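You operate a simulated robot arm through the tools that you are given. There is no shell and no other tool. Be economical: measure what you need, move in short steps, check, and stop when the job is done.

You run a simulated two-armed robot. Do the job below in one go: nothing can be reset, and whatever is moved stays where it is left.

TASK
Pick up the bottle labelled "cream" from the top of the heel bench with one hand, pass it to the other hand and put it on the shelf under the heel bench. Set down upright: bottle.

It is judged by the outcome, as a careful person would: the job done as asked, and still so three seconds after it is handed in. It fails if anything else is knocked over, pushed out of place, dropped, spilled or broken.

THE ROBOT
Two 7-joint arms with two-finger parallel grippers on one trunk, on a base that drives. Base frame: it is fixed to the floor where the robot stands at the start and does not move with it; the origin is under the middle of the robot, x ahead of it, y to its left, z up. Units: m, degrees, N and s.
The left shoulder is at the start at [0.05, 0.168, 1.132], the right one opposite. With the tool pointing down near the work surface each hand reaches from about 0.18 to 0.66 m from the robot's upright axis, wherever it stands, measured 20 degrees to its own side. Places, roughly: shelf under the heel bench [0.7, 0.5, 0.3]. Payload 1.57 kg a hand.
Tool frame (each hand has its own): the origin (TCP) lies between the finger pads and is the grasp point; the fingertips stand 0.03 m ahead of it; z points along the fingers, y is the line along which they close. Largest opening 0.08 m; finger width 0.017, thickness 0.012; the body of the gripper, 0.04 by 0.082 m, starts 0.08 m behind the TCP.
Orientation is told as [roll, pitch, yaw] about the base's x, y, z axes, in that order, counted from this pose: with the fingers straight down and closing along the base's y, the tool's x points along the base's -x, its y along +y and its z along -z.

THE INTERFACE
- The arms move only by the tool jog_arm. It takes "left_moves", "right_moves" or both (then of equal length, played together; a hand with none holds still); each is one flat list of numbers, 7 for each row, row after row: the turn, a rotation vector about the base's x, y, z in units of 6 degrees (1.0 is 6 degrees), then the shift along the base's x, y, z in units of 20 mm (1.0 is 20 mm), then the opening, from 0 (shut) to 1 (fully open). In form: [wx, wy, wz, dx, dy, dz, fingers, wx, wy, wz, dx, dy, dz, fingers, ...]. A call has 1 to 10 rows; each row shifts and turns the commanded pose from where the row before left it. A call with a number of a shift or a turn outside -1 to 1 is refused whole. A row lasts 0.2 s, in which the tool goes at most 0.05 m and 8.6 degrees; a call with a longer step from one row to the next is refused whole, and so is a gripper value outside its range. A pose out of reach is approached as far as the arm can. The call stops where the force on the tool passes 40 N (or 10 N more than at its start, if that is more) or the arm is blocked; 0.2 s more then pass. Each finger travels about 0.045 m/s and halts on what it meets, pressing with about 40 N; the grip force reading is that of the motor and also rises with nothing between the fingers. The clock runs only during rows and for 0.2 s after the last one: add rows that do not move to give the fingers time. The reply holds the time, the measured pose of the TCP, the force on the tool along the base axes, the opening and the grip force, in the units named above and with some noise, with the torque about the TCP (base axes, N m) and any sound that the robot's microphone picked up.
- Cameras (640 x 400 px; columns grow to the right, rows downward): "scene" is now at [0.1138, 0.0485, 1.339]; the picture's right is [0.55, -0.83, 0.00], its down [-0.49, -0.33, -0.81] and it looks along [0.67, 0.44, -0.59] (base axes); focal length 250 px, centre (320, 200). "left" rides on the left gripper at [0.072, 0.007, -0.122] in its tool frame; the picture's right is [-0.09, 1.00, 0.00], its down [-0.84, -0.08, -0.54] and it looks along [-0.54, -0.05, 0.84] (tool axes); focal length 238 px, centre (320, 200). "right" rides on the right gripper at [0.072, -0.007, -0.122] in its tool frame; the picture's right is [0.09, 1.00, 0.00], its down [-0.84, 0.08, -0.54] and it looks along [-0.54, 0.05, 0.84] (tool axes); focal length 238 px, centre (320, 200). There is no depth. A picture from a camera that has moved, and an enlarged one, comes with that camera's place and axes in the base frame and with its lens.
- snapshot(camera): a new picture of that camera. It takes no simulated time.
- raise_lower(by): slides the trunk up (or, below 0, down) by that many m; the arms and the scene camera ride with it, the base frame stays. It gives what a move gives, with no picture.
- steer(legs): drives the robot by 1 to 6 legs, each [ahead, left, turn to the left] in m, m and degrees, along the robot's own axes; the way and the turn of a leg run together, so that a leg with both is an arc; at most 1.5 m and 180 degrees a leg. The arms and the cameras ride along, it lands a little off, and it stops where it bumps. It gives what a move gives.
- pan_tilt(pan, tilt): turns the head with the scene camera to pan (to the left, within 80 degrees either way) and tilt (down, from -29 to 69), counted from straight ahead of the robot. It gives what a move gives.
- enlarge(camera, box): a new picture of the part [left, top, right, bottom] of that camera's present view, enlarged. It takes no simulated time.
- job_done(): hands the job in; it is judged then, once.

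Go step by step. Nothing tells you exact positions but the pictures and the camera data: compare them with the known pose of the tool, close in by small moves and look again before you grip or let go. The budget is 120 turns and 108 pictures, counting those below and the enlarged ones. Unless the task says otherwise, let go and move clear before handing in, and close with one line.

The tools are called after "Request:" by a JSON object that holds its "fn" and its "kwargs". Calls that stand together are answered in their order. jog_arm: Moves the arms, as the interface text tells. Its arguments: {"type":"object","properties":{"left_moves":{"type":"array"},"right_moves":{"type":"array"}},"required":[]} The other tools are called the same way: raise_lower (by) slides the trunk up or down; steer (legs) drives the base; pan_tilt (pan, tilt) turns the head that bears the scene camera; snapshot (camera) takes a picture; enlarge (camera, box) takes an enlarged picture of a part of a camera's view; job_done () hands the job in.

At the start:

```text
time_s: 0.0
left_tool_pos: [0.3141, 0.3808, 1.0257]
left_ee_rot: [0.0, 0.0, 0.0]
left_wrist_force: [-0.8, 0.0, -0.4]
left_wrist_torque: [0.0, -0.01, -0.04]
left_width: 0.0802
left_grasp_force: 0.0
right_tool_pos: [0.4101, 0.0165, 1.1316]
right_ee_rot: [0.1, 0.0, 0.1]
right_wrist_force: [-0.5, 0.3, -0.5]
right_wrist_torque: [-0.02, -0.05, 0.0]
right_width: 0.0802
right_grasp_force: 0.1
trunk travel left (down, up): [-0.3, 0.143]
robot x, y, heading: [-0.0019, 0.0005, -0.0]
head pan, tilt: [33.5, 36.3]
```

scene: 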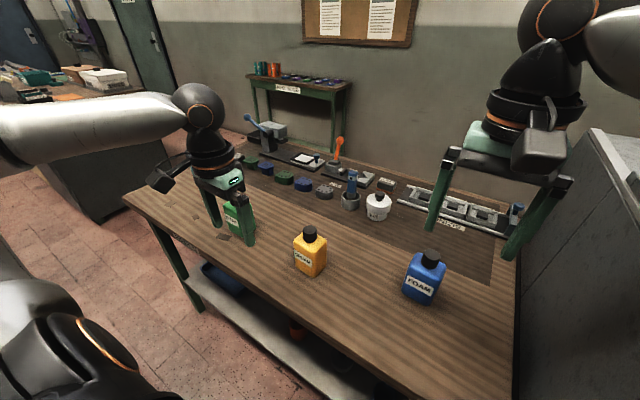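
right: 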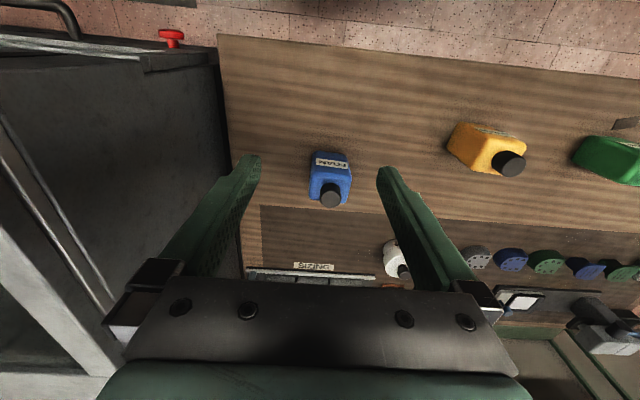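
left: 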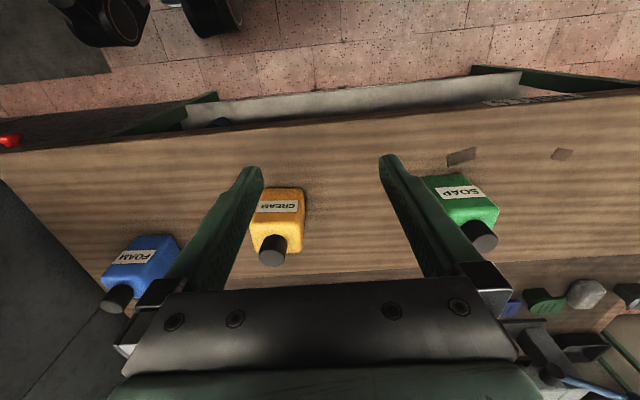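

I see the yellow "CREAM" bottle near (0.46, 0.30) on the bench, and the shelf underneath near z 0.3. I'll look closer at the bottle and the shelf first.

Request:
{"fn": "enlarge", "kwargs": {"camera": "scene", "box": [240, 200, 400, 300]}}

Request:
{"fn": "enlarge", "kwargs": {"camera": "left", "box": [200, 150, 360, 280]}}

Request:
{"fn": "enlarge", "kwargs": {"camera": "scene", "box": [160, 230, 432, 400]}}

```text
4.00 times, centred on (320, 250) of scene
camera zoom: at [0.1138, 0.0485, 1.339], right [0.55, -0.83, 0.0], down [-0.49, -0.33, -0.81], along [0.67, 0.44, -0.59], focal length 998 px, centre (320, 0)
```

zoom: 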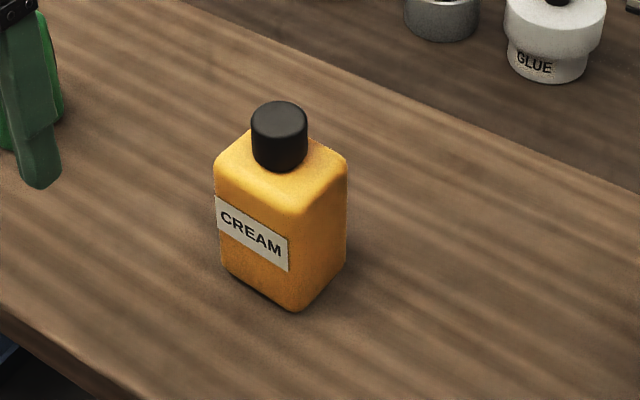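

```text
3.08 times, centred on (280, 215) of left
camera zoom: at [0.2415, 0.3881, 1.1496], right [0.09, 1.0, 0.0], down [0.84, -0.08, 0.54], along [0.54, -0.05, -0.84], focal length 733 px, centre (443, 154)
```

zoom: 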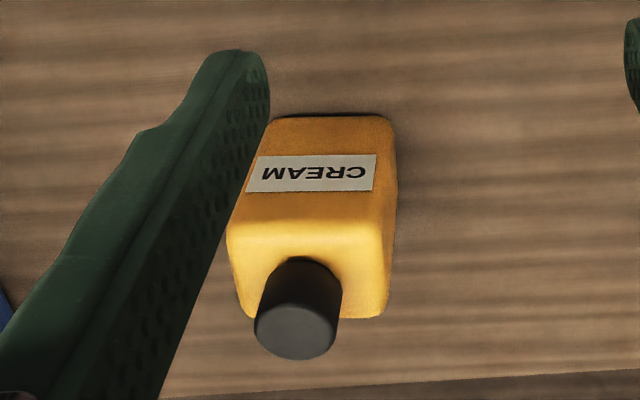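

```text
2.35 times, centred on (296, 315) of scene
camera zoom: at [0.1138, 0.0485, 1.339], right [0.55, -0.83, 0.0], down [-0.49, -0.33, -0.81], along [0.67, 0.44, -0.59], focal length 587 px, centre (376, -71)
```

zoom: 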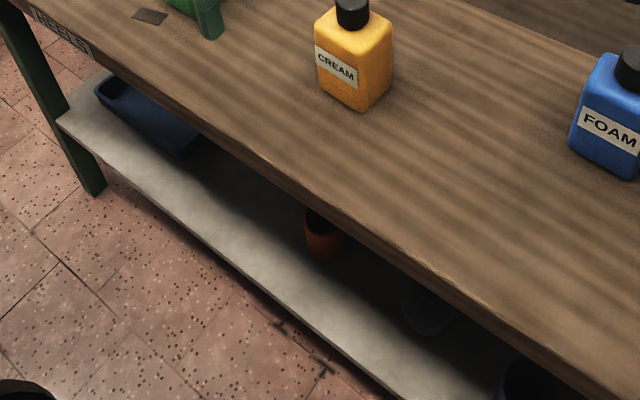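

The bottle stands near (0.468, 0.31): body about 0.068 wide along y and 0.05 deep, cap at z 0.89–0.93. The shelf looks free around y 0.5–0.68. My plan is to lift by the cap with the right hand, have the left hand take the body, then set it down with the left. First I'll drive left so both hands reach.

Request:
{"fn": "steer", "kwargs": {"legs": [[0, 0.28, 0]]}}

Request:
{"fn": "snapshot", "kwargs": {"camera": "right"}}

Request:
{"fn": "snapshot", "kwargs": {"camera": "scene"}}

```text
time_s: 2.0
left_tool_pos: [0.3184, 0.6611, 1.0249]
left_ee_rot: [0.0, -0.1, -0.4]
left_wrist_force: [0.1, 0.1, -0.8]
left_wrist_torque: [-0.01, 0.0, -0.02]
left_width: 0.0803
left_grasp_force: 0.0
right_tool_pos: [0.4112, 0.2972, 1.1309]
right_ee_rot: [0.0, 0.0, -0.4]
right_wrist_force: [-0.2, -0.2, -0.1]
right_wrist_torque: [-0.02, 0.02, 0.01]
right_width: 0.0802
right_grasp_force: 0.0
trunk travel left (down, up): [-0.3, 0.143]
robot x, y, heading: [-0.0003, 0.2842, -0.3]
head pan, tilt: [33.5, 36.3]
```

```text
101 pictures are left
camera right: at [0.3401, 0.2902, 1.2537], right [-0.08, 1.0, 0.0], down [0.84, 0.07, 0.54], along [0.54, 0.05, -0.84], focal length 238 px, centre (320, 200)
```

right: 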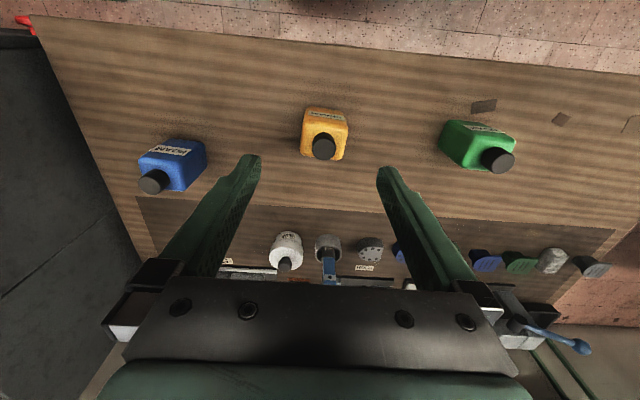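

```text
100 pictures are left
camera scene: at [0.1153, 0.3308, 1.3389], right [0.54, -0.84, 0.0], down [-0.5, -0.32, -0.81], along [0.68, 0.44, -0.59], focal length 250 px, centre (320, 200)
```

scene: 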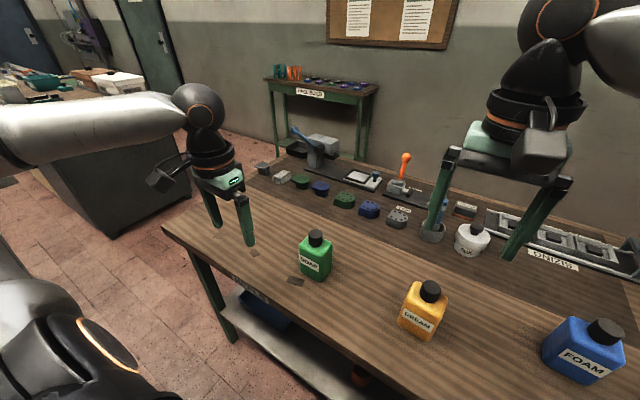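

The cap computes to about (0.463, 0.306). I'll refine that by zooming in from both cameras.

Request:
{"fn": "enlarge", "kwargs": {"camera": "right", "box": [280, 90, 376, 180]}}

Request:
{"fn": "enlarge", "kwargs": {"camera": "scene", "box": [376, 260, 472, 350]}}

```text
4.44 times, centred on (328, 135) of right
camera zoom: at [0.3401, 0.2902, 1.2537], right [-0.08, 1.0, 0.0], down [0.84, 0.07, 0.54], along [0.54, 0.05, -0.84], focal length 1059 px, centre (284, 489)
```

zoom: 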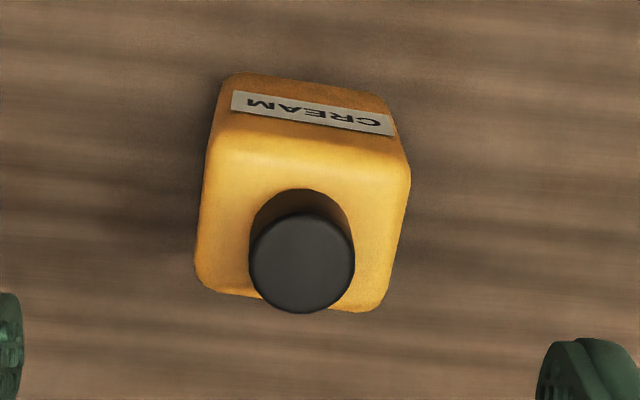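

```text
4.44 times, centred on (424, 305) of scene
camera zoom: at [0.1153, 0.3308, 1.3389], right [0.54, -0.84, 0.0], down [-0.5, -0.32, -0.81], along [0.68, 0.44, -0.59], focal length 1109 px, centre (-142, -267)
```

zoom: 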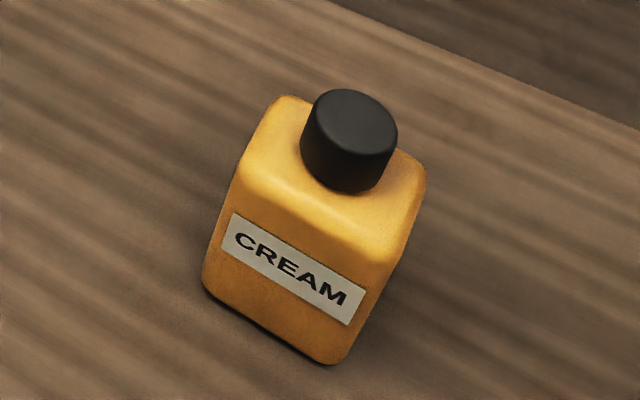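

Triangulating puts the cap top at (0.459, 0.308, 0.937), with the bottle body about 0.07 × 0.047 and yaw about −5°. I'll move the right hand to just above the cap.

Request:
{"fn": "jog_arm", "kwargs": {"right_moves": [0, 0, 0, 0.34, 0.08, -0.93, 1, 0, 0, 0, 0.34, 0.08, -0.93, 1, 0, 0, 0, 0.34, 0.08, -0.93, 1, 0, 0, 0, 0.34, 0.08, -0.93, 1, 0, 0, 0, 0.34, 0.08, -0.93, 1, 0, 0, 0, 0.34, 0.08, -0.93, 1, 0, 0, 0, 0.34, 0.08, -0.93, 1, 0, 0, 0, 0, 0, 0, 1]}}

Request:
{"fn": "snapshot", "kwargs": {"camera": "right"}}

Request:
{"fn": "enlarge", "kwargs": {"camera": "scene", "box": [360, 180, 520, 350]}}

```text
time_s: 3.8
left_tool_pos: [0.3182, 0.6616, 1.0262]
left_ee_rot: [0.0, 0.0, -0.5]
left_wrist_force: [0.7, 0.0, 0.6]
left_wrist_torque: [-0.01, 0.0, -0.03]
left_width: 0.08
left_grasp_force: 0.0
right_tool_pos: [0.4586, 0.3074, 0.9994]
right_ee_rot: [0.2, -0.1, -0.5]
right_wrist_force: [0.5, -0.1, 0.2]
right_wrist_torque: [0.01, -0.03, -0.04]
right_width: 0.08
right_grasp_force: 0.0
trunk travel left (down, up): [-0.3, 0.143]
robot x, y, heading: [0.0009, 0.2815, -0.6]
head pan, tilt: [33.5, 36.3]
```

```text
97 pictures are left
camera right: at [0.3875, 0.3004, 1.1207], right [-0.08, 1.0, 0.0], down [0.84, 0.07, 0.54], along [0.54, 0.05, -0.84], focal length 238 px, centre (320, 200)
```

right: 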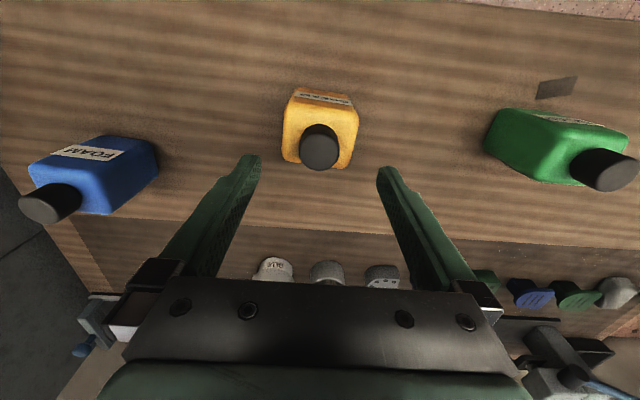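

```text
2.35 times, centred on (440, 265) of scene
camera zoom: at [0.1153, 0.3302, 1.339], right [0.54, -0.84, 0.0], down [-0.5, -0.32, -0.81], along [0.68, 0.44, -0.59], focal length 587 px, centre (38, 47)
```

zoom: 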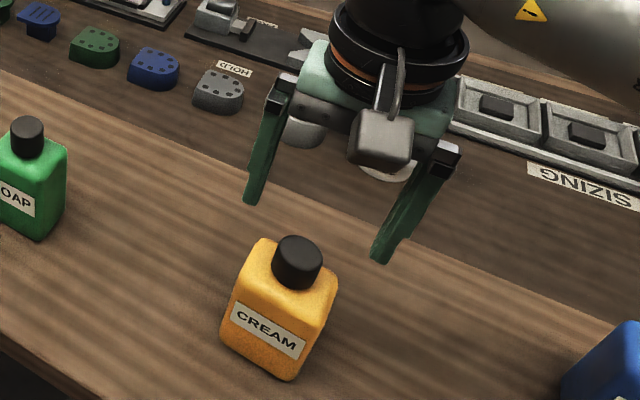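

The cap sits directly under the TCP at (0.460, 0.307). I'll lower to z 0.932 and look again.

Request:
{"fn": "jog_arm", "kwargs": {"right_moves": [0, 0, 0, 0, 0, -0.7, 1, 0, 0, 0, 0, 0, -0.7, 1, 0, 0, 0, 0, 0, -0.7, 1, 0, 0, 0, 0, 0, -0.7, 1, 0, 0, 0, 0, 0, -0.55, 1, 0, 0, 0, 0, 0, 0, 1]}}

Request:
{"fn": "enlarge", "kwargs": {"camera": "right", "box": [220, 80, 420, 205]}}

Request:
{"fn": "enlarge", "kwargs": {"camera": "scene", "box": [360, 230, 520, 350]}}

```text
time_s: 5.2
left_tool_pos: [0.3185, 0.6623, 1.0256]
left_ee_rot: [0.0, 0.0, -0.5]
left_wrist_force: [-0.5, 1.0, 0.0]
left_wrist_torque: [0.02, -0.03, -0.05]
left_width: 0.0795
left_grasp_force: 0.0
right_tool_pos: [0.4597, 0.309, 0.9353]
right_ee_rot: [0.0, 0.1, -0.5]
right_wrist_force: [-0.2, 0.0, -0.4]
right_wrist_torque: [-0.01, -0.01, 0.03]
right_width: 0.0798
right_grasp_force: 0.1
trunk travel left (down, up): [-0.3, 0.143]
robot x, y, heading: [-0.0005, 0.2817, -0.3]
head pan, tilt: [33.5, 36.3]
```

```text
3.20 times, centred on (320, 142) of right
camera zoom: at [0.388, 0.3016, 1.0571], right [-0.08, 1.0, 0.0], down [0.84, 0.07, 0.54], along [0.54, 0.05, -0.84], focal length 763 px, centre (320, 384)
```

zoom: 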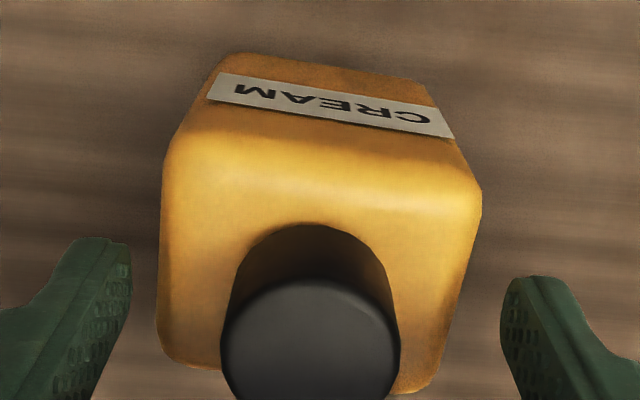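

```text
3.33 times, centred on (440, 290) of scene
camera zoom: at [0.1153, 0.3302, 1.339], right [0.54, -0.84, 0.0], down [-0.5, -0.32, -0.81], along [0.68, 0.44, -0.59], focal length 832 px, centre (-80, -100)
```

zoom: 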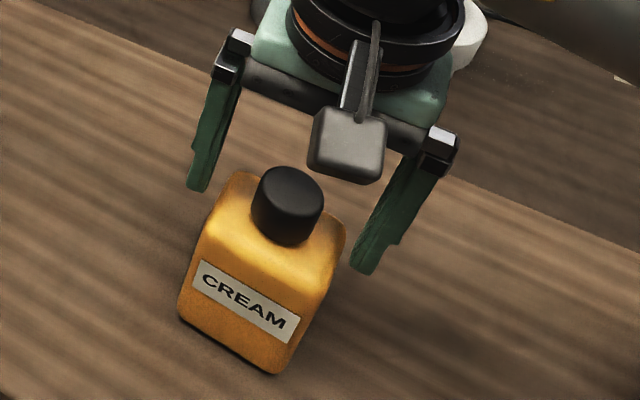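

The cap is centred within about 2 mm. I'll lower a touch, correct y, and close slowly on the cap.

Request:
{"fn": "jog_arm", "kwargs": {"right_moves": [0, 0, 0, 0, -0.09, -0.15, 1, 0, 0, 0, 0, 0, 0, 0.7, 0, 0, 0, 0, 0, 0, 0.4, 0, 0, 0, 0, 0, 0, 0.2, 0, 0, 0, 0, 0, 0, 0.1, 0, 0, 0, 0, 0, 0, 0, 0, 0, 0, 0, 0, 0, 0, 0, 0, 0, 0, 0, 0, 0]}}

Request:
{"fn": "enlarge", "kwargs": {"camera": "scene", "box": [360, 230, 520, 350]}}

```text
time_s: 7.0
left_tool_pos: [0.3179, 0.6612, 1.0257]
left_ee_rot: [0.1, 0.0, -0.5]
left_wrist_force: [-0.1, -0.3, 0.6]
left_wrist_torque: [-0.02, -0.02, 0.01]
left_width: 0.0801
left_grasp_force: 0.1
right_tool_pos: [0.4596, 0.3059, 0.9315]
right_ee_rot: [0.1, 0.0, -0.6]
right_wrist_force: [0.4, 0.9, 1.0]
right_wrist_torque: [0.05, -0.09, 0.05]
right_width: 0.0703
right_grasp_force: 40.0
trunk travel left (down, up): [-0.3, 0.143]
robot x, y, heading: [0.0008, 0.2823, -0.5]
head pan, tilt: [33.5, 36.3]
```

```text
3.33 times, centred on (440, 290) of scene
camera zoom: at [0.1153, 0.3304, 1.339], right [0.54, -0.84, 0.0], down [-0.5, -0.32, -0.81], along [0.68, 0.44, -0.59], focal length 832 px, centre (-80, -100)
```

zoom: 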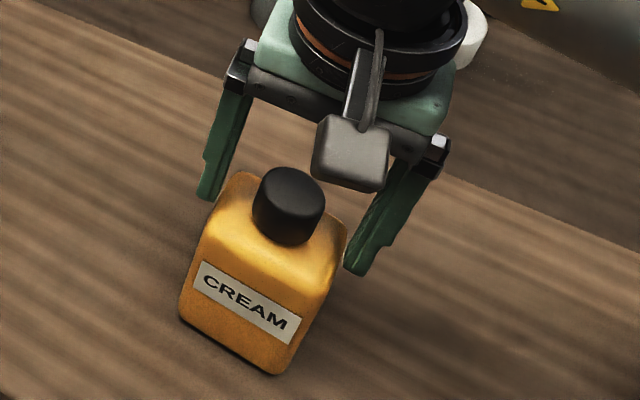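

The tips met the 0.070-wide shoulders of the body, so its top is higher than I judged. I'll open, rise 14 mm and close on the cap only.

Request:
{"fn": "jog_arm", "kwargs": {"right_moves": [0, 0, 0, 0, 0, 0, 1, 0, 0, 0, 0, 0, 0, 1, 0, 0, 0, 0, 0.04, 0.7, 1, 0, 0, 0, 0, 0, 0, 0.7, 0, 0, 0, 0, 0, 0, 0.5, 0, 0, 0, 0, 0, 0, 0.3, 0, 0, 0, 0, 0, 0, 0.1, 0, 0, 0, 0, 0, 0, 0, 0, 0, 0, 0, 0, 0, 0, 0, 0, 0, 0, 0, 0, 0]}}

Request:
{"fn": "enlarge", "kwargs": {"camera": "scene", "box": [360, 230, 520, 350]}}

```text
time_s: 9.2
left_tool_pos: [0.317, 0.6609, 1.0259]
left_ee_rot: [0.0, 0.1, -0.4]
left_wrist_force: [0.0, 0.7, 0.4]
left_wrist_torque: [0.03, 0.03, 0.0]
left_width: 0.08
left_grasp_force: 0.0
right_tool_pos: [0.4592, 0.3071, 0.9451]
right_ee_rot: [0.1, 0.0, -0.5]
right_wrist_force: [0.4, -0.8, 2.0]
right_wrist_torque: [0.13, -0.05, -0.05]
right_width: 0.0305
right_grasp_force: 40.0
trunk travel left (down, up): [-0.3, 0.143]
robot x, y, heading: [0.0019, 0.2816, -0.2]
head pan, tilt: [33.5, 36.3]
```

```text
3.33 times, centred on (440, 290) of scene
camera zoom: at [0.1152, 0.3301, 1.339], right [0.54, -0.84, 0.0], down [-0.5, -0.32, -0.81], along [0.68, 0.44, -0.59], focal length 832 px, centre (-80, -100)
```

zoom: 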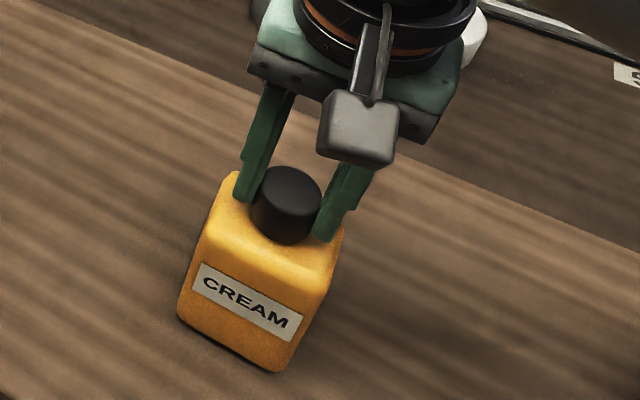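

The cap is gripped at 30.5 mm. I'll lift and watch for slip.

Request:
{"fn": "jog_arm", "kwargs": {"right_moves": [0, 0, 0, 0, 0, 0.3, 0, 0, 0, 0, 0, 0, 0.5, 0, 0, 0, 0, 0, 0, 0.7, 0, 0, 0, 0, 0, 0, 0.8, 0, 0, 0, 0, 0, 0, 0.8, 0, 0, 0, 0, 0, 0, 0.8, 0, 0, 0, 0, 0, 0, 0.8, 0, 0, 0, 0, 0, 0, 0.8, 0, 0, 0, 0, 0, 0, 0.5, 0, 0, 0, 0, 0, 0, 0, 0]}}

Request:
{"fn": "snapshot", "kwargs": {"camera": "scene"}}

```text
time_s: 11.4
left_tool_pos: [0.3176, 0.6612, 1.027]
left_ee_rot: [0.0, 0.0, -0.3]
left_wrist_force: [0.1, -0.1, 0.4]
left_wrist_torque: [-0.01, -0.02, -0.02]
left_width: 0.0802
left_grasp_force: 0.1
right_tool_pos: [0.4575, 0.3062, 1.0654]
right_ee_rot: [0.1, -0.1, -0.5]
right_wrist_force: [-0.2, -0.5, -4.6]
right_wrist_torque: [0.0, 0.02, -0.04]
right_width: 0.0304
right_grasp_force: 39.6
trunk travel left (down, up): [-0.3, 0.143]
robot x, y, heading: [-0.0006, 0.2829, -0.2]
head pan, tilt: [33.5, 36.3]
```

```text
91 pictures are left
camera scene: at [0.1156, 0.3302, 1.3389], right [0.54, -0.84, 0.0], down [-0.5, -0.32, -0.81], along [0.68, 0.44, -0.59], focal length 250 px, centre (320, 200)
```

scene: 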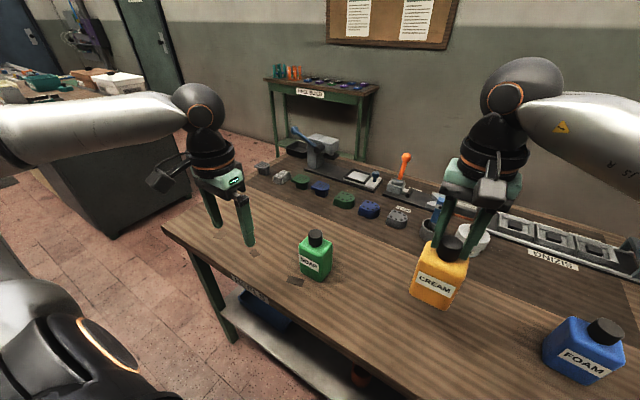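

The bottle is held upright and weighs about 0.45 kg. I'll turn it +60° about vertical while tilting the left hand to point forward and down.

Request:
{"fn": "jog_arm", "kwargs": {"right_moves": [0, 0, 1, 0, 0, 0, 0, 0, 0, 1, 0, 0, 0, 0, 0, 0, 1, 0, 0, 0, 0, 0, 0, 1, 0, 0, 0, 0, 0, 0, 1, 0, 0, 0, 0, 0, 0, 1, 0, 0, 0, 0, 0, 0, 1, 0, 0, 0, 0, 0, 0, 1, 0, 0, 0, 0, 0, 0, 1, 0, 0, 0, 0, 0, 0, 1, 0, 0, 0, 0], "left_moves": [0, -1, 0, 0, 0, 0.3, 1, 0, -1, 0, 0, 0, 0.3, 1, 0, -1, 0, 0, 0, 0.3, 1, 0, -1, 0, 0, 0, 0.3, 1, 0, -1, 0, 0, 0, 0.3, 1, 0, -1, 0, 0, 0, 0.3, 1, 0, -1, 0, 0, 0, 0.3, 1, 0, -1, 0, 0, 0, 0.3, 1, 0, -1, 0, 0, 0, 0.3, 1, 0, -1, 0, 0, 0, 0.3, 1]}}

Request:
{"fn": "snapshot", "kwargs": {"camera": "scene"}}

```text
time_s: 13.6
left_tool_pos: [0.3379, 0.691, 1.1006]
left_ee_rot: [0.6, -59.9, -0.7]
left_wrist_force: [0.2, -0.1, 0.2]
left_wrist_torque: [-0.04, 0.02, 0.0]
left_width: 0.08
left_grasp_force: 0.2
left hand out of reach, approached as far as the arm can: row 7, 8, 9, 10
right_tool_pos: [0.4598, 0.3073, 1.0647]
right_ee_rot: [0.1, 0.1, 59.8]
right_wrist_force: [0.2, 0.2, -4.2]
right_wrist_torque: [-0.01, -0.02, 0.01]
right_width: 0.0307
right_grasp_force: 39.5
trunk travel left (down, up): [-0.3, 0.143]
robot x, y, heading: [0.0002, 0.2837, -0.4]
head pan, tilt: [33.5, 36.3]
```

```text
90 pictures are left
camera scene: at [0.1155, 0.3303, 1.3389], right [0.54, -0.84, 0.0], down [-0.5, -0.32, -0.81], along [0.68, 0.44, -0.59], focal length 250 px, centre (320, 200)
```

scene: 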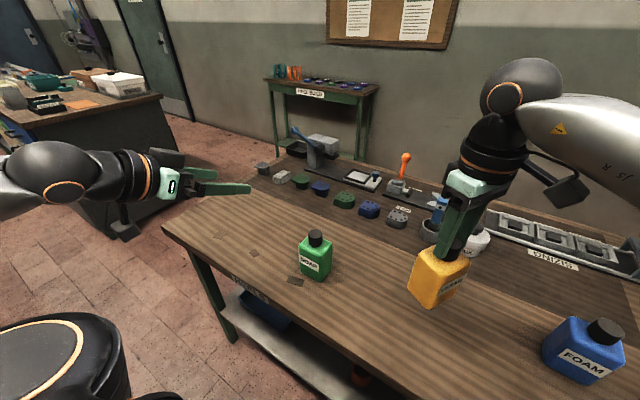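

The left arm is cramped pointing forward, so it's better for it to come in from the left side. I'll move the bottle slightly right and outward, turn it back 30°, and yaw the left hand to about −60°.

Request:
{"fn": "jog_arm", "kwargs": {"right_moves": [0, 0, -0.5, 0.275, -0.25, 0.3, 0, 0, 0, -0.5, 0.275, -0.25, 0.3, 0, 0, 0, -0.5, 0.275, -0.25, 0.3, 0, 0, 0, -0.5, 0.275, -0.25, 0.3, 0, 0, 0, -0.5, 0.275, -0.25, 0.3, 0, 0, 0, -0.5, 0.275, -0.25, 0.3, 0, 0, 0, -0.5, 0.275, -0.25, 0.3, 0, 0, 0, -0.5, 0.275, -0.25, 0.3, 0, 0, 0, -0.5, 0.275, -0.25, 0.3, 0, 0, 0, -0.5, 0.275, -0.25, 0.3, 0], "left_moves": [0, 0, -1, 0.4, -0.3, 0, 1, 0, 0, -1, 0.4, -0.3, 0, 1, 0, 0, -1, 0.4, -0.3, 0, 1, 0, 0, -1, 0.4, -0.3, 0, 1, 0, 0, -1, 0.4, -0.3, 0, 1, 0, 0, -1, 0.4, -0.3, 0, 1, 0, 0, -1, 0.4, -0.3, 0, 1, 0, 0, -1, 0.4, -0.3, 0, 1, 0, 0, -1, 0.4, -0.3, 0, 1, 0, 0, -1, 0.4, -0.3, 0, 1]}}

Request:
{"fn": "snapshot", "kwargs": {"camera": "scene"}}

Request:
{"fn": "snapshot", "kwargs": {"camera": "left"}}

```text
time_s: 15.8
left_tool_pos: [0.4178, 0.6325, 1.0998]
left_ee_rot: [0.7, -60.0, -61.1]
left_wrist_force: [-0.1, 0.0, 0.3]
left_wrist_torque: [0.0, 0.02, 0.0]
left_width: 0.08
left_grasp_force: 0.0
right_tool_pos: [0.513, 0.2579, 1.1265]
right_ee_rot: [0.1, 0.0, 29.4]
right_wrist_force: [0.4, 0.8, -4.3]
right_wrist_torque: [0.01, 0.01, 0.0]
right_width: 0.0306
right_grasp_force: 39.8
trunk travel left (down, up): [-0.3, 0.143]
robot x, y, heading: [0.0011, 0.2843, -0.7]
head pan, tilt: [33.5, 36.3]
```

```text
89 pictures are left
camera scene: at [0.1161, 0.3302, 1.3388], right [0.54, -0.84, 0.0], down [-0.5, -0.32, -0.81], along [0.68, 0.44, -0.59], focal length 250 px, centre (320, 200)
```

scene: 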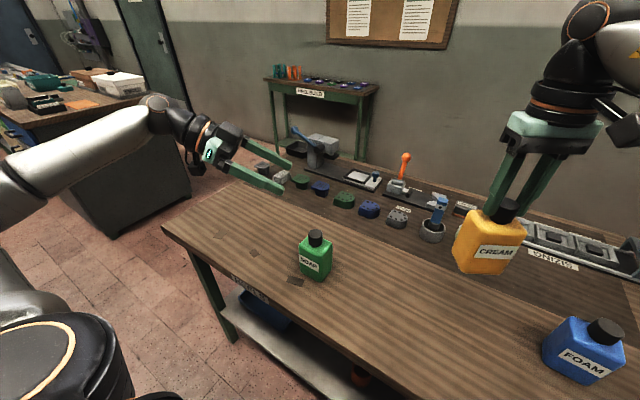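

```text
88 pictures are left
camera left: at [0.3529, 0.7581, 1.1002], right [0.89, 0.45, 0.09], down [-0.1, 0.0, 1.0], along [0.45, -0.89, 0.05], focal length 238 px, centre (320, 200)
```

left: 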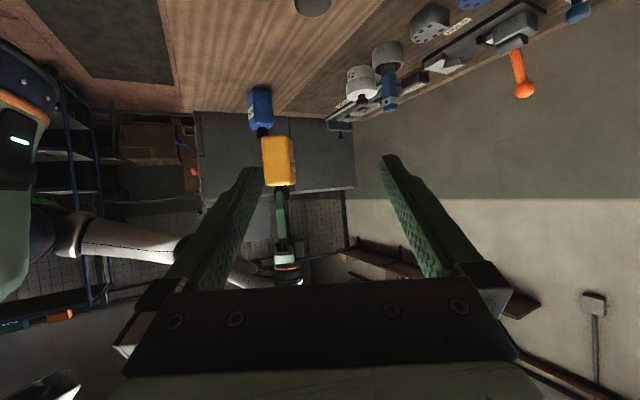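

The left hand is oriented well. I'll advance to a pregrasp about 0.13 m from the bottle along the finger direction.

Request:
{"fn": "jog_arm", "kwargs": {"left_moves": [0, 0, -0.15, 0.2, -0.95, 0, 1, 0, 0, -0.15, 0.2, -0.95, 0, 1, 0, 0, -0.15, 0.2, -0.95, 0, 1, 0, 0, -0.15, 0.2, -0.95, 0, 1, 0, 0, -0.15, 0.2, -0.95, 0, 1, 0, 0, 0, 0.2, -0.95, 0, 1, 0, 0, 0, 0.2, -0.95, 0, 1, 0, 0, 0, 0.2, -0.95, 0, 1, 0, 0, 0, 0.2, -0.95, 0, 1, 0, 0, 0, 0.2, -0.95, 0, 1]}}

Request:
{"fn": "snapshot", "kwargs": {"camera": "left"}}

Request:
{"fn": "snapshot", "kwargs": {"camera": "scene"}}

```text
time_s: 18.0
left_tool_pos: [0.4567, 0.4382, 1.1028]
left_ee_rot: [0.6, -60.0, -65.3]
left_wrist_force: [-0.7, 0.9, -0.1]
left_wrist_torque: [0.0, 0.01, 0.01]
left_width: 0.0799
left_grasp_force: 0.1
right_tool_pos: [0.5142, 0.2565, 1.1262]
right_ee_rot: [0.1, 0.0, 29.5]
right_wrist_force: [0.8, 0.3, -3.8]
right_wrist_torque: [0.03, 0.01, -0.05]
right_width: 0.0305
right_grasp_force: 39.5
trunk travel left (down, up): [-0.3, 0.143]
robot x, y, heading: [-0.0024, 0.2824, -0.5]
head pan, tilt: [33.5, 36.3]
```

```text
87 pictures are left
camera left: at [0.4022, 0.5704, 1.1023], right [0.92, 0.38, 0.09], down [-0.1, 0.01, 1.0], along [0.38, -0.92, 0.05], focal length 238 px, centre (320, 200)
```

left: 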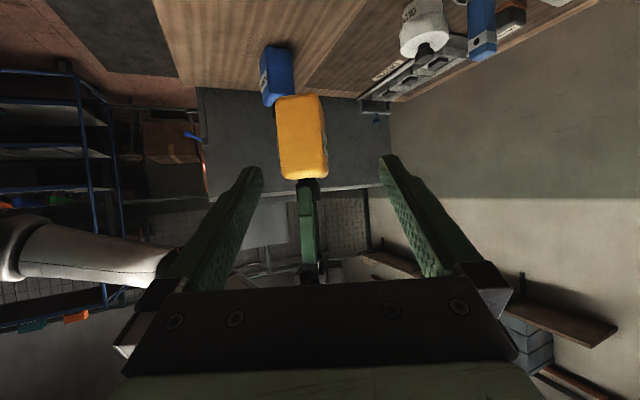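

```text
86 pictures are left
camera scene: at [0.1158, 0.33, 1.3389], right [0.54, -0.84, 0.0], down [-0.5, -0.32, -0.81], along [0.68, 0.44, -0.59], focal length 250 px, centre (320, 200)
```

scene: 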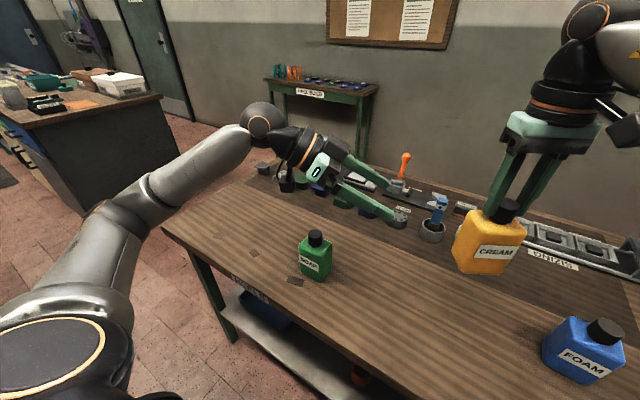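

Bottle lines up with my estimate of (0.513, 0.258). I'll go to the pregrasp and check alignment close up.

Request:
{"fn": "jog_arm", "kwargs": {"left_moves": [0, 0, 0, 0.1, -0.95, -0.1, 1, 0, 0, 0, 0.1, -0.95, -0.1, 1, 0, 0, 0, 0.12, -0.95, -0.1, 1, 0, 0, 0, 0.15, -0.95, -0.1, 1, 0, 0, 0, 0, 0, 0, 1]}}

Request:
{"fn": "snapshot", "kwargs": {"camera": "left"}}

Request:
{"fn": "enlarge", "kwargs": {"camera": "scene", "box": [340, 80, 600, 300]}}

```text
time_s: 19.2
left_tool_pos: [0.4666, 0.3644, 1.0947]
left_ee_rot: [0.6, -60.0, -65.3]
left_wrist_force: [-0.2, -1.1, -0.8]
left_wrist_torque: [0.02, 0.01, 0.01]
left_width: 0.0798
left_grasp_force: 0.0
right_tool_pos: [0.5127, 0.2572, 1.1271]
right_ee_rot: [0.1, 0.0, 29.4]
right_wrist_force: [0.3, -0.3, -3.8]
right_wrist_torque: [0.0, 0.0, -0.02]
right_width: 0.0304
right_grasp_force: 39.4
trunk travel left (down, up): [-0.3, 0.143]
robot x, y, heading: [0.0025, 0.2843, -0.3]
head pan, tilt: [33.5, 36.3]
```

```text
85 pictures are left
camera left: at [0.4111, 0.495, 1.0944], right [0.92, 0.38, 0.09], down [-0.1, 0.01, 1.0], along [0.38, -0.92, 0.05], focal length 238 px, centre (320, 200)
```

left: 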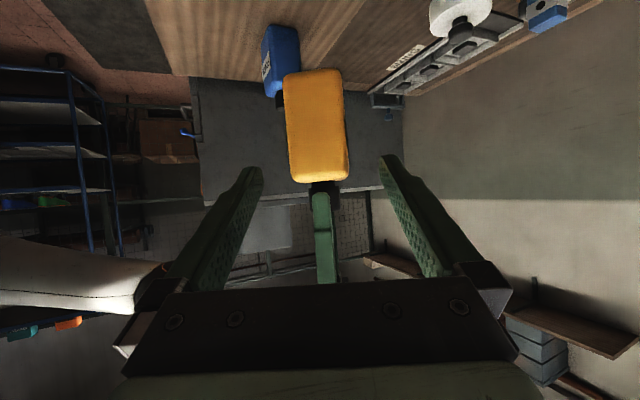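

```text
1.82 times, centred on (470, 190) of scene
camera zoom: at [0.1156, 0.3303, 1.3389], right [0.54, -0.84, 0.0], down [-0.5, -0.32, -0.81], along [0.68, 0.44, -0.59], focal length 454 px, centre (47, 218)
```

zoom: 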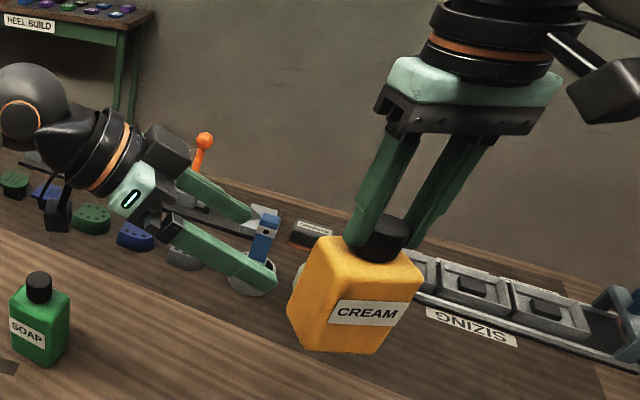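

Aligned: the bottle body spans z 0.983–1.087 at x 0.513. I'll slide the left fingers around it along the tool axis.

Request:
{"fn": "jog_arm", "kwargs": {"left_moves": [0, 0, 0, 0.39, -0.89, -0.54, 1, 0, 0, 0, 0.39, -0.89, -0.54, 1, 0, 0, 0, 0.39, -0.89, -0.54, 1, 0, 0, 0, 0.39, -0.89, -0.54, 1, 0, 0, 0, 0.39, -0.89, -0.54, 1, 0, 0, 0, 0.39, -0.89, -0.54, 1, 0, 0, 0, 0, 0, 0, 1]}}

Request:
{"fn": "snapshot", "kwargs": {"camera": "left"}}

Request:
{"fn": "enlarge", "kwargs": {"camera": "scene", "box": [340, 80, 600, 300]}}

```text
time_s: 20.8
left_tool_pos: [0.5155, 0.2554, 1.0285]
left_ee_rot: [0.8, -60.1, -65.4]
left_wrist_force: [0.0, 1.6, 0.9]
left_wrist_torque: [0.02, 0.02, -0.01]
left_width: 0.0799
left_grasp_force: 0.1
right_tool_pos: [0.5124, 0.2562, 1.1265]
right_ee_rot: [0.1, -0.1, 29.4]
right_wrist_force: [0.1, 0.0, -4.1]
right_wrist_torque: [0.0, 0.03, 0.01]
right_width: 0.0308
right_grasp_force: 39.4
trunk travel left (down, up): [-0.3, 0.143]
robot x, y, heading: [0.0017, 0.2796, -0.5]
head pan, tilt: [33.5, 36.3]
```

```text
83 pictures are left
camera left: at [0.4602, 0.3864, 1.0293], right [0.92, 0.38, 0.09], down [-0.1, 0.01, 1.0], along [0.38, -0.92, 0.05], focal length 238 px, centre (320, 200)
```

left: 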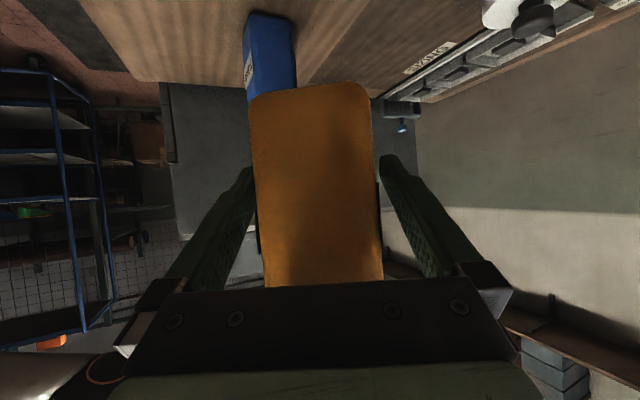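

```text
1.82 times, centred on (470, 190) of scene
camera zoom: at [0.1156, 0.3303, 1.3389], right [0.54, -0.84, 0.0], down [-0.5, -0.32, -0.81], along [0.68, 0.44, -0.59], focal length 454 px, centre (47, 218)
```

zoom: 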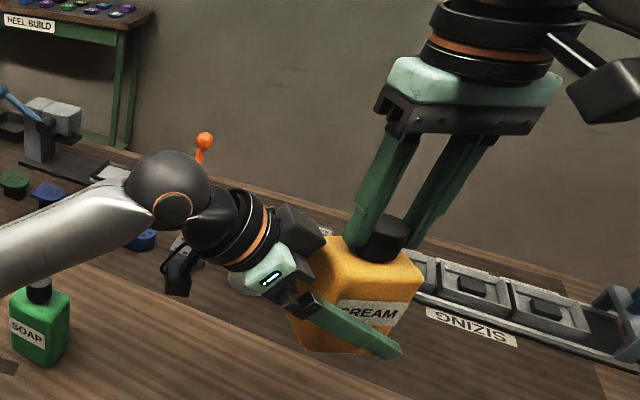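

The fingers straddle the body. I'll close the left hand.

Request:
{"fn": "jog_arm", "kwargs": {"left_moves": [0, 0, 0, 0, 0, 0, 0.75, 0, 0, 0, 0, 0, 0, 0.65, 0, 0, 0, 0, 0, 0, 0.5, 0, 0, 0, 0, 0, 0, 0.3, 0, 0, 0, 0, 0, 0, 0, 0, 0, 0, 0, 0, 0, 0, 0, 0, 0, 0, 0, 0, 0]}}

Request:
{"fn": "enlarge", "kwargs": {"camera": "scene", "box": [340, 80, 600, 300]}}

```text
time_s: 22.4
left_tool_pos: [0.5143, 0.2552, 1.0302]
left_ee_rot: [0.7, -60.0, -65.3]
left_wrist_force: [-2.7, 1.9, 0.4]
left_wrist_torque: [-0.17, -0.47, 1.25]
left_width: 0.0584
left_grasp_force: 40.2
right_tool_pos: [0.5136, 0.2576, 1.1266]
right_ee_rot: [0.1, -0.1, 29.4]
right_wrist_force: [2.3, -2.3, -2.5]
right_wrist_torque: [-0.05, 0.31, -1.24]
right_width: 0.031
right_grasp_force: 40.3
trunk travel left (down, up): [-0.3, 0.143]
robot x, y, heading: [-0.0003, 0.2823, -0.6]
head pan, tilt: [33.5, 36.3]
```

```text
1.82 times, centred on (470, 190) of scene
camera zoom: at [0.1157, 0.3302, 1.3389], right [0.54, -0.84, 0.0], down [-0.5, -0.32, -0.81], along [0.68, 0.44, -0.59], focal length 454 px, centre (47, 218)
```

zoom: 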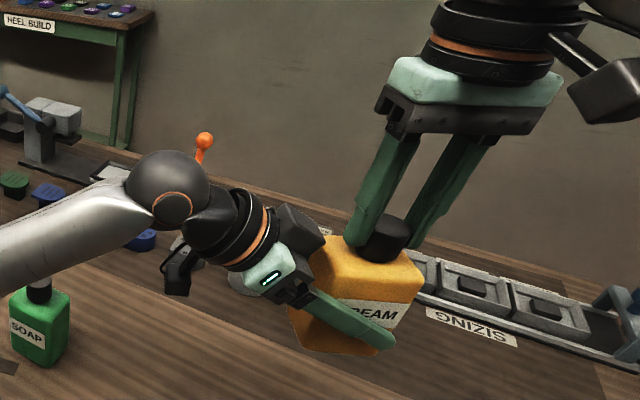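

The left grip is firm at 58 mm. Now the right hand releases the cap and lifts straight up.

Request:
{"fn": "jog_arm", "kwargs": {"right_moves": [0, 0, 0, 0, 0, 0, 0.5, 0, 0, 0, 0, 0, 0, 0.8, 0, 0, 0, 0, 0, 0, 0.8, 0, 0, 0, 0, 0, 0, 0.8, 0, 0, 0, 0, 0, 0.8, 0.8, 0, 0, 0, 0, 0, 1, 0.8, 0, 0, 0, 0, 0, 1, 0.8, 0, 0, 0, 0, 0, 1, 0.8, 0, 0, 0, 0, 0, 1, 0.8, 0, 0, 0, 0, 0, 1, 0.8]}}

Request:
{"fn": "snapshot", "kwargs": {"camera": "scene"}}

Request:
{"fn": "snapshot", "kwargs": {"camera": "left"}}

```text
time_s: 24.6
left_tool_pos: [0.5143, 0.256, 1.0291]
left_ee_rot: [0.6, -60.0, -65.4]
left_wrist_force: [-0.3, 0.1, -0.4]
left_wrist_torque: [-0.03, 0.01, -0.02]
left_width: 0.0579
left_grasp_force: 40.3
right_tool_pos: [0.4936, 0.2497, 1.2254]
right_ee_rot: [0.2, -0.2, 29.5]
right_wrist_force: [0.5, -0.1, 0.3]
right_wrist_torque: [0.04, 0.02, 0.01]
right_width: 0.0638
right_grasp_force: 0.0
right hand out of reach, approached as far as the arm can: row 8, 9, 10
trunk travel left (down, up): [-0.3, 0.143]
robot x, y, heading: [0.0016, 0.283, -0.5]
head pan, tilt: [33.5, 36.3]
```

```text
80 pictures are left
camera scene: at [0.1154, 0.3301, 1.3389], right [0.54, -0.84, 0.0], down [-0.5, -0.32, -0.81], along [0.68, 0.44, -0.59], focal length 250 px, centre (320, 200)
```

scene: 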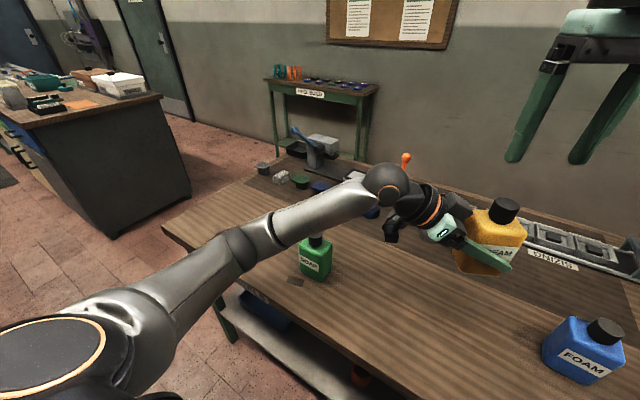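

```text
79 pictures are left
camera left: at [0.4599, 0.3865, 1.0295], right [0.92, 0.38, 0.09], down [-0.1, 0.01, 1.0], along [0.38, -0.92, 0.05], focal length 238 px, centre (320, 200)
```

left: 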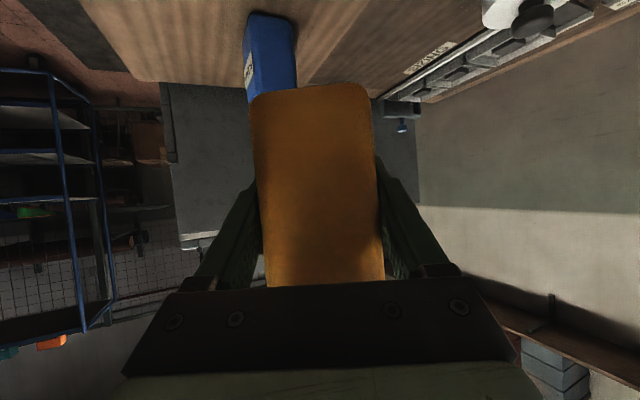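

The left hand holds the bottle upright and the right is clear. I'll back the robot off from the bench so the bottle can go down in front of it.

Request:
{"fn": "steer", "kwargs": {"legs": [[-0.25, 0, 0], [-0.2, 0, 0]]}}

Request:
{"fn": "pan_tilt", "kwargs": {"pan": 15, "tilt": 40}}

Request:
{"fn": "snapshot", "kwargs": {"camera": "scene"}}

```text
time_s: 27.6
left_tool_pos: [0.051, 0.2568, 1.031]
left_ee_rot: [0.8, -60.1, -65.8]
left_wrist_force: [-1.1, -0.3, -0.8]
left_wrist_torque: [0.04, -0.03, -0.03]
left_width: 0.0578
left_grasp_force: 39.9
right_tool_pos: [0.0284, 0.252, 1.226]
right_ee_rot: [0.1, -0.1, 29.1]
right_wrist_force: [-0.5, 0.2, -0.1]
right_wrist_torque: [-0.02, -0.06, 0.03]
right_width: 0.0638
right_grasp_force: 0.1
trunk travel left (down, up): [-0.3, 0.143]
robot x, y, heading: [-0.4656, 0.2861, -1.0]
head pan, tilt: [33.5, 36.3]
```

```text
time_s: 28.5
left_tool_pos: [0.0495, 0.2573, 1.0302]
left_ee_rot: [0.7, -60.1, -65.7]
left_wrist_force: [0.6, 0.1, 0.8]
left_wrist_torque: [-0.05, 0.01, -0.02]
left_width: 0.058
left_grasp_force: 40.2
right_tool_pos: [0.0291, 0.2514, 1.2237]
right_ee_rot: [0.1, -0.1, 29.2]
right_wrist_force: [-0.3, 0.7, 0.6]
right_wrist_torque: [0.04, 0.0, 0.0]
right_width: 0.0644
right_grasp_force: 0.1
trunk travel left (down, up): [-0.3, 0.143]
robot x, y, heading: [-0.4602, 0.2908, -1.0]
head pan, tilt: [15.0, 40.0]
```

```text
78 pictures are left
camera scene: at [-0.3396, 0.308, 1.3334], right [0.25, -0.97, 0.0], down [-0.62, -0.16, -0.77], along [0.74, 0.19, -0.64], focal length 250 px, centre (320, 200)
```

scene: 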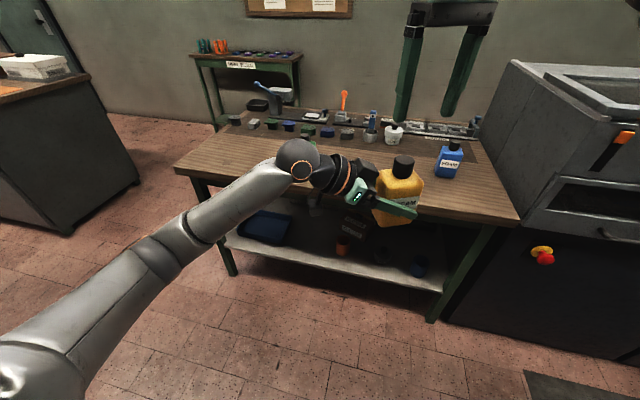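

The bench is clear ahead. I'll move the right arm aside, then lower the trunk.

Request:
{"fn": "jog_arm", "kwargs": {"right_moves": [0, 0, 0, -0.5, -1, 0, 0.8, 0, 0, 0, -0.5, -1, 0, 0.8, 0, 0, 0, -0.5, -1, 0, 0.8, 0, 0, 0, -0.5, -1, 0, 0.8, 0, 0, 0, -0.5, -1, 0, 0.8, 0, 0, 0, -0.5, -1, 0, 0.8, 0, 0, 0, -0.5, -1, 0, 0.8, 0, 0, 0, -0.5, -1, 0, 0.8, 0, 0, 0, -0.5, -1, 0, 0.8, 0, 0, 0, -0.5, -1, 0, 0.8]}}

Request:
{"fn": "raise_lower", "kwargs": {"by": -0.3}}

Request:
{"fn": "snapshot", "kwargs": {"camera": "scene"}}

```text
time_s: 30.7
left_tool_pos: [0.0511, 0.2571, 1.0301]
left_ee_rot: [0.7, -60.0, -65.8]
left_wrist_force: [-0.1, 0.3, 0.1]
left_wrist_torque: [-0.01, 0.01, 0.02]
left_width: 0.0579
left_grasp_force: 39.8
right_tool_pos: [-0.0701, 0.0504, 1.2252]
right_ee_rot: [0.1, -0.2, 29.1]
right_wrist_force: [1.1, 0.3, 0.9]
right_wrist_torque: [0.02, -0.03, 0.01]
right_width: 0.064
right_grasp_force: 0.1
trunk travel left (down, up): [-0.3, 0.143]
robot x, y, heading: [-0.4666, 0.2864, -1.0]
head pan, tilt: [15.0, 40.0]
```

```text
time_s: 33.7
left_tool_pos: [0.0506, 0.2573, 0.7291]
left_ee_rot: [0.8, -60.0, -65.6]
left_wrist_force: [0.7, -0.6, 0.5]
left_wrist_torque: [-0.02, 0.04, -0.02]
left_width: 0.0579
left_grasp_force: 39.8
right_tool_pos: [-0.0687, 0.0495, 0.9253]
right_ee_rot: [0.1, -0.1, 29.1]
right_wrist_force: [1.1, -0.2, -0.8]
right_wrist_torque: [0.01, 0.03, -0.02]
right_width: 0.0639
right_grasp_force: 0.1
trunk travel left (down, up): [0.0, 0.443]
robot x, y, heading: [-0.4646, 0.2862, -0.5]
head pan, tilt: [15.0, 40.0]
```

```text
77 pictures are left
camera scene: at [-0.3396, 0.308, 1.0334], right [0.24, -0.97, 0.0], down [-0.62, -0.16, -0.77], along [0.74, 0.19, -0.64], focal length 250 px, centre (320, 200)
```

scene: 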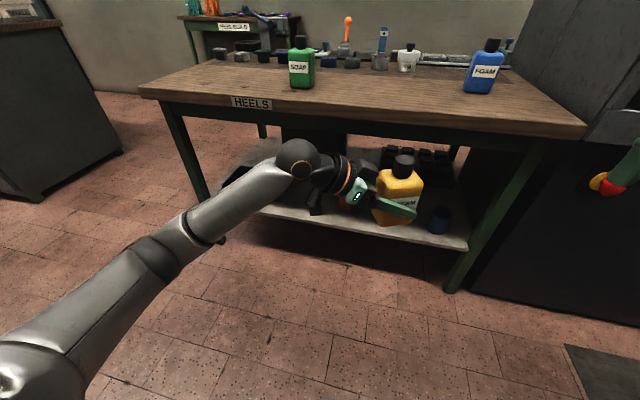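

I'll swing the left hand out to point forward, in front of the bench gap and lower, keeping the bottle upright.

Request:
{"fn": "jog_arm", "kwargs": {"left_moves": [0, 0, 0.78, 0.36, 1, -0.3, 0, 0, 0, 0.78, 0.36, 1, -0.3, 0, 0, 0, 0.78, 0.36, 1, -0.3, 0, 0, 0, 0.78, 0.36, 1, -0.3, 0, 0, 0, 0.78, 0.36, 1, -0.3, 0, 0, 0, 0.78, 0.36, 1, -0.3, 0, 0, 0, 0.78, 0.36, 1, -0.3, 0, 0, 0, 0.78, 0.36, 1, -0.3, 0, 0, 0, 0.78, 0.36, 1, -0.3, 0, 0, 0, 0.78, 0.36, 1, -0.3, 0]}}

Request:
{"fn": "snapshot", "kwargs": {"camera": "scene"}}

```text
time_s: 35.9
left_tool_pos: [0.1228, 0.46, 0.6673]
left_ee_rot: [0.7, -59.9, -18.8]
left_wrist_force: [0.6, 0.0, 0.0]
left_wrist_torque: [-0.04, 0.01, 0.0]
left_width: 0.0576
left_grasp_force: 39.5
right_tool_pos: [-0.0691, 0.049, 0.925]
right_ee_rot: [0.0, -0.1, 29.1]
right_wrist_force: [0.0, -0.9, -0.7]
right_wrist_torque: [-0.02, -0.03, 0.02]
right_width: 0.0641
right_grasp_force: 0.1
trunk travel left (down, up): [0.0, 0.443]
robot x, y, heading: [-0.4656, 0.2835, -0.6]
head pan, tilt: [15.0, 40.0]
```

```text
76 pictures are left
camera scene: at [-0.3396, 0.3081, 1.0334], right [0.24, -0.97, 0.0], down [-0.62, -0.16, -0.77], along [0.74, 0.19, -0.64], focal length 250 px, centre (320, 200)
```

scene: 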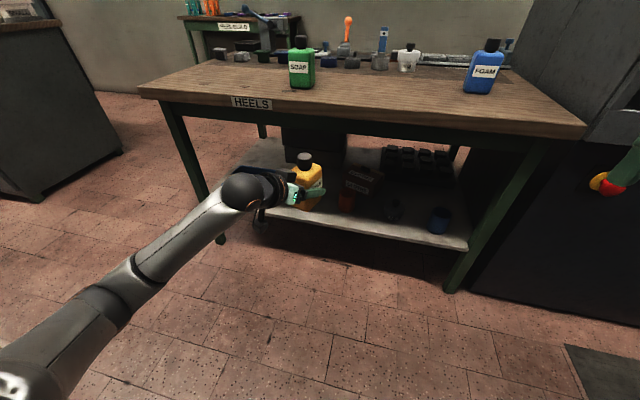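

The right part of the shelf holds the cups and boxes, and the arm hides the left part. I'll continue lowering and straightening, then look with both cameras.

Request:
{"fn": "jog_arm", "kwargs": {"left_moves": [0, 0, 0.5, 0.25, 0.5, -1, 0, 0, 0, 0.5, 0.25, 0.5, -1, 0, 0, 0, 0.5, 0.25, 0.5, -1, 0, 0, 0, 0.5, 0.25, 0.5, -1, 0, 0, 0, 0.5, 0.25, 0.5, -1, 0, 0, 0, 0.5, 0.25, 0.5, -1, 0, 0, 0, 0.14, 0.1, 0.5, -1, 0, 0, 0, 0, 0, 0.4, -1, 0, 0, 0, 0, 0, 0, -1, 0, 0, 0, 0, 0, 0, -1, 0]}}

Request:
{"fn": "snapshot", "kwargs": {"camera": "scene"}}

Request:
{"fn": "snapshot", "kwargs": {"camera": "left"}}

```text
time_s: 38.1
left_tool_pos: [0.1526, 0.5378, 0.4695]
left_ee_rot: [0.6, -59.9, -0.1]
left_wrist_force: [0.2, -0.3, 0.3]
left_wrist_torque: [0.02, -0.02, 0.0]
left_width: 0.0581
left_grasp_force: 40.1
right_tool_pos: [-0.0683, 0.0502, 0.9255]
right_ee_rot: [0.1, -0.1, 29.0]
right_wrist_force: [-0.4, -0.4, -0.2]
right_wrist_torque: [0.0, 0.0, 0.0]
right_width: 0.0642
right_grasp_force: 0.0
trunk travel left (down, up): [0.0, 0.443]
robot x, y, heading: [-0.4619, 0.2854, -0.7]
head pan, tilt: [15.0, 40.0]
```

```text
75 pictures are left
camera scene: at [-0.3396, 0.3081, 1.0334], right [0.24, -0.97, 0.0], down [-0.62, -0.16, -0.77], along [0.74, 0.19, -0.64], focal length 250 px, centre (320, 200)
```

scene: 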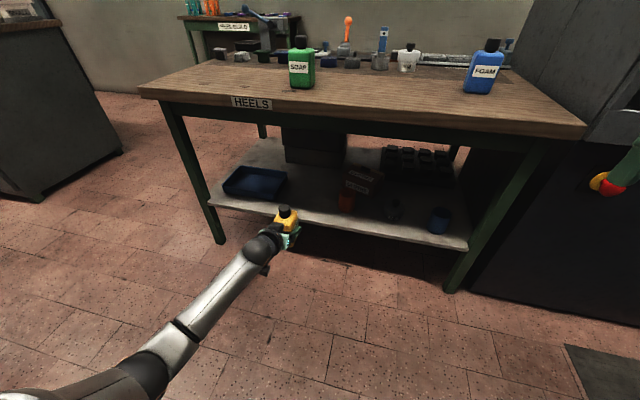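

```text
74 pictures are left
camera left: at [0.0117, 0.5437, 0.4696], right [0.04, 1.0, 0.09], down [-0.05, -0.08, 1.0], along [1.0, -0.04, 0.05], focal length 238 px, centre (320, 200)
```

left: 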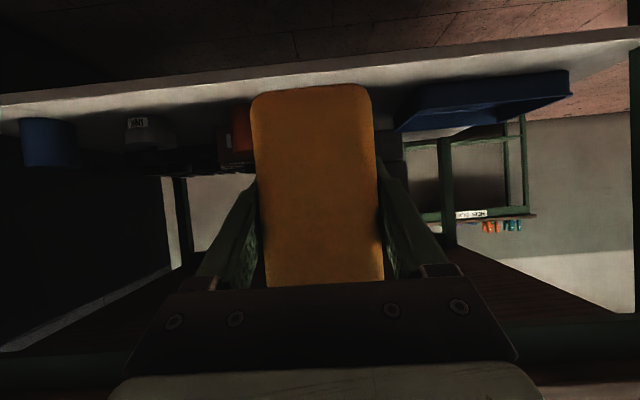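

Now the shelf is visible: a blue tray on the left, an orange cup and box to the right, and free space between them. I'll zoom in to measure it.

Request:
{"fn": "enlarge", "kwargs": {"camera": "scene", "box": [200, 130, 400, 255]}}

```text
3.20 times, centred on (300, 192) of scene
camera zoom: at [-0.3396, 0.3081, 1.0334], right [0.24, -0.97, 0.0], down [-0.62, -0.16, -0.77], along [0.74, 0.19, -0.64], focal length 799 px, centre (384, 224)
```

zoom: 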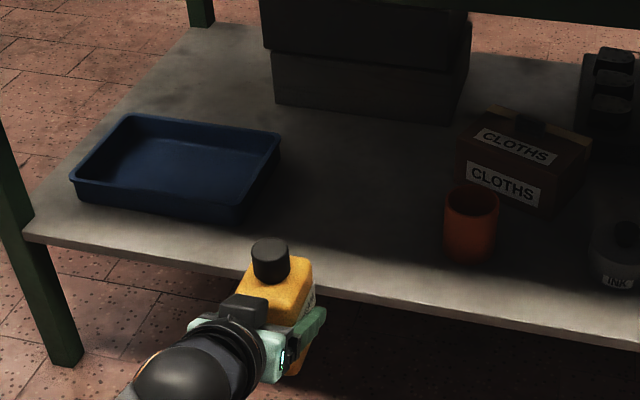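

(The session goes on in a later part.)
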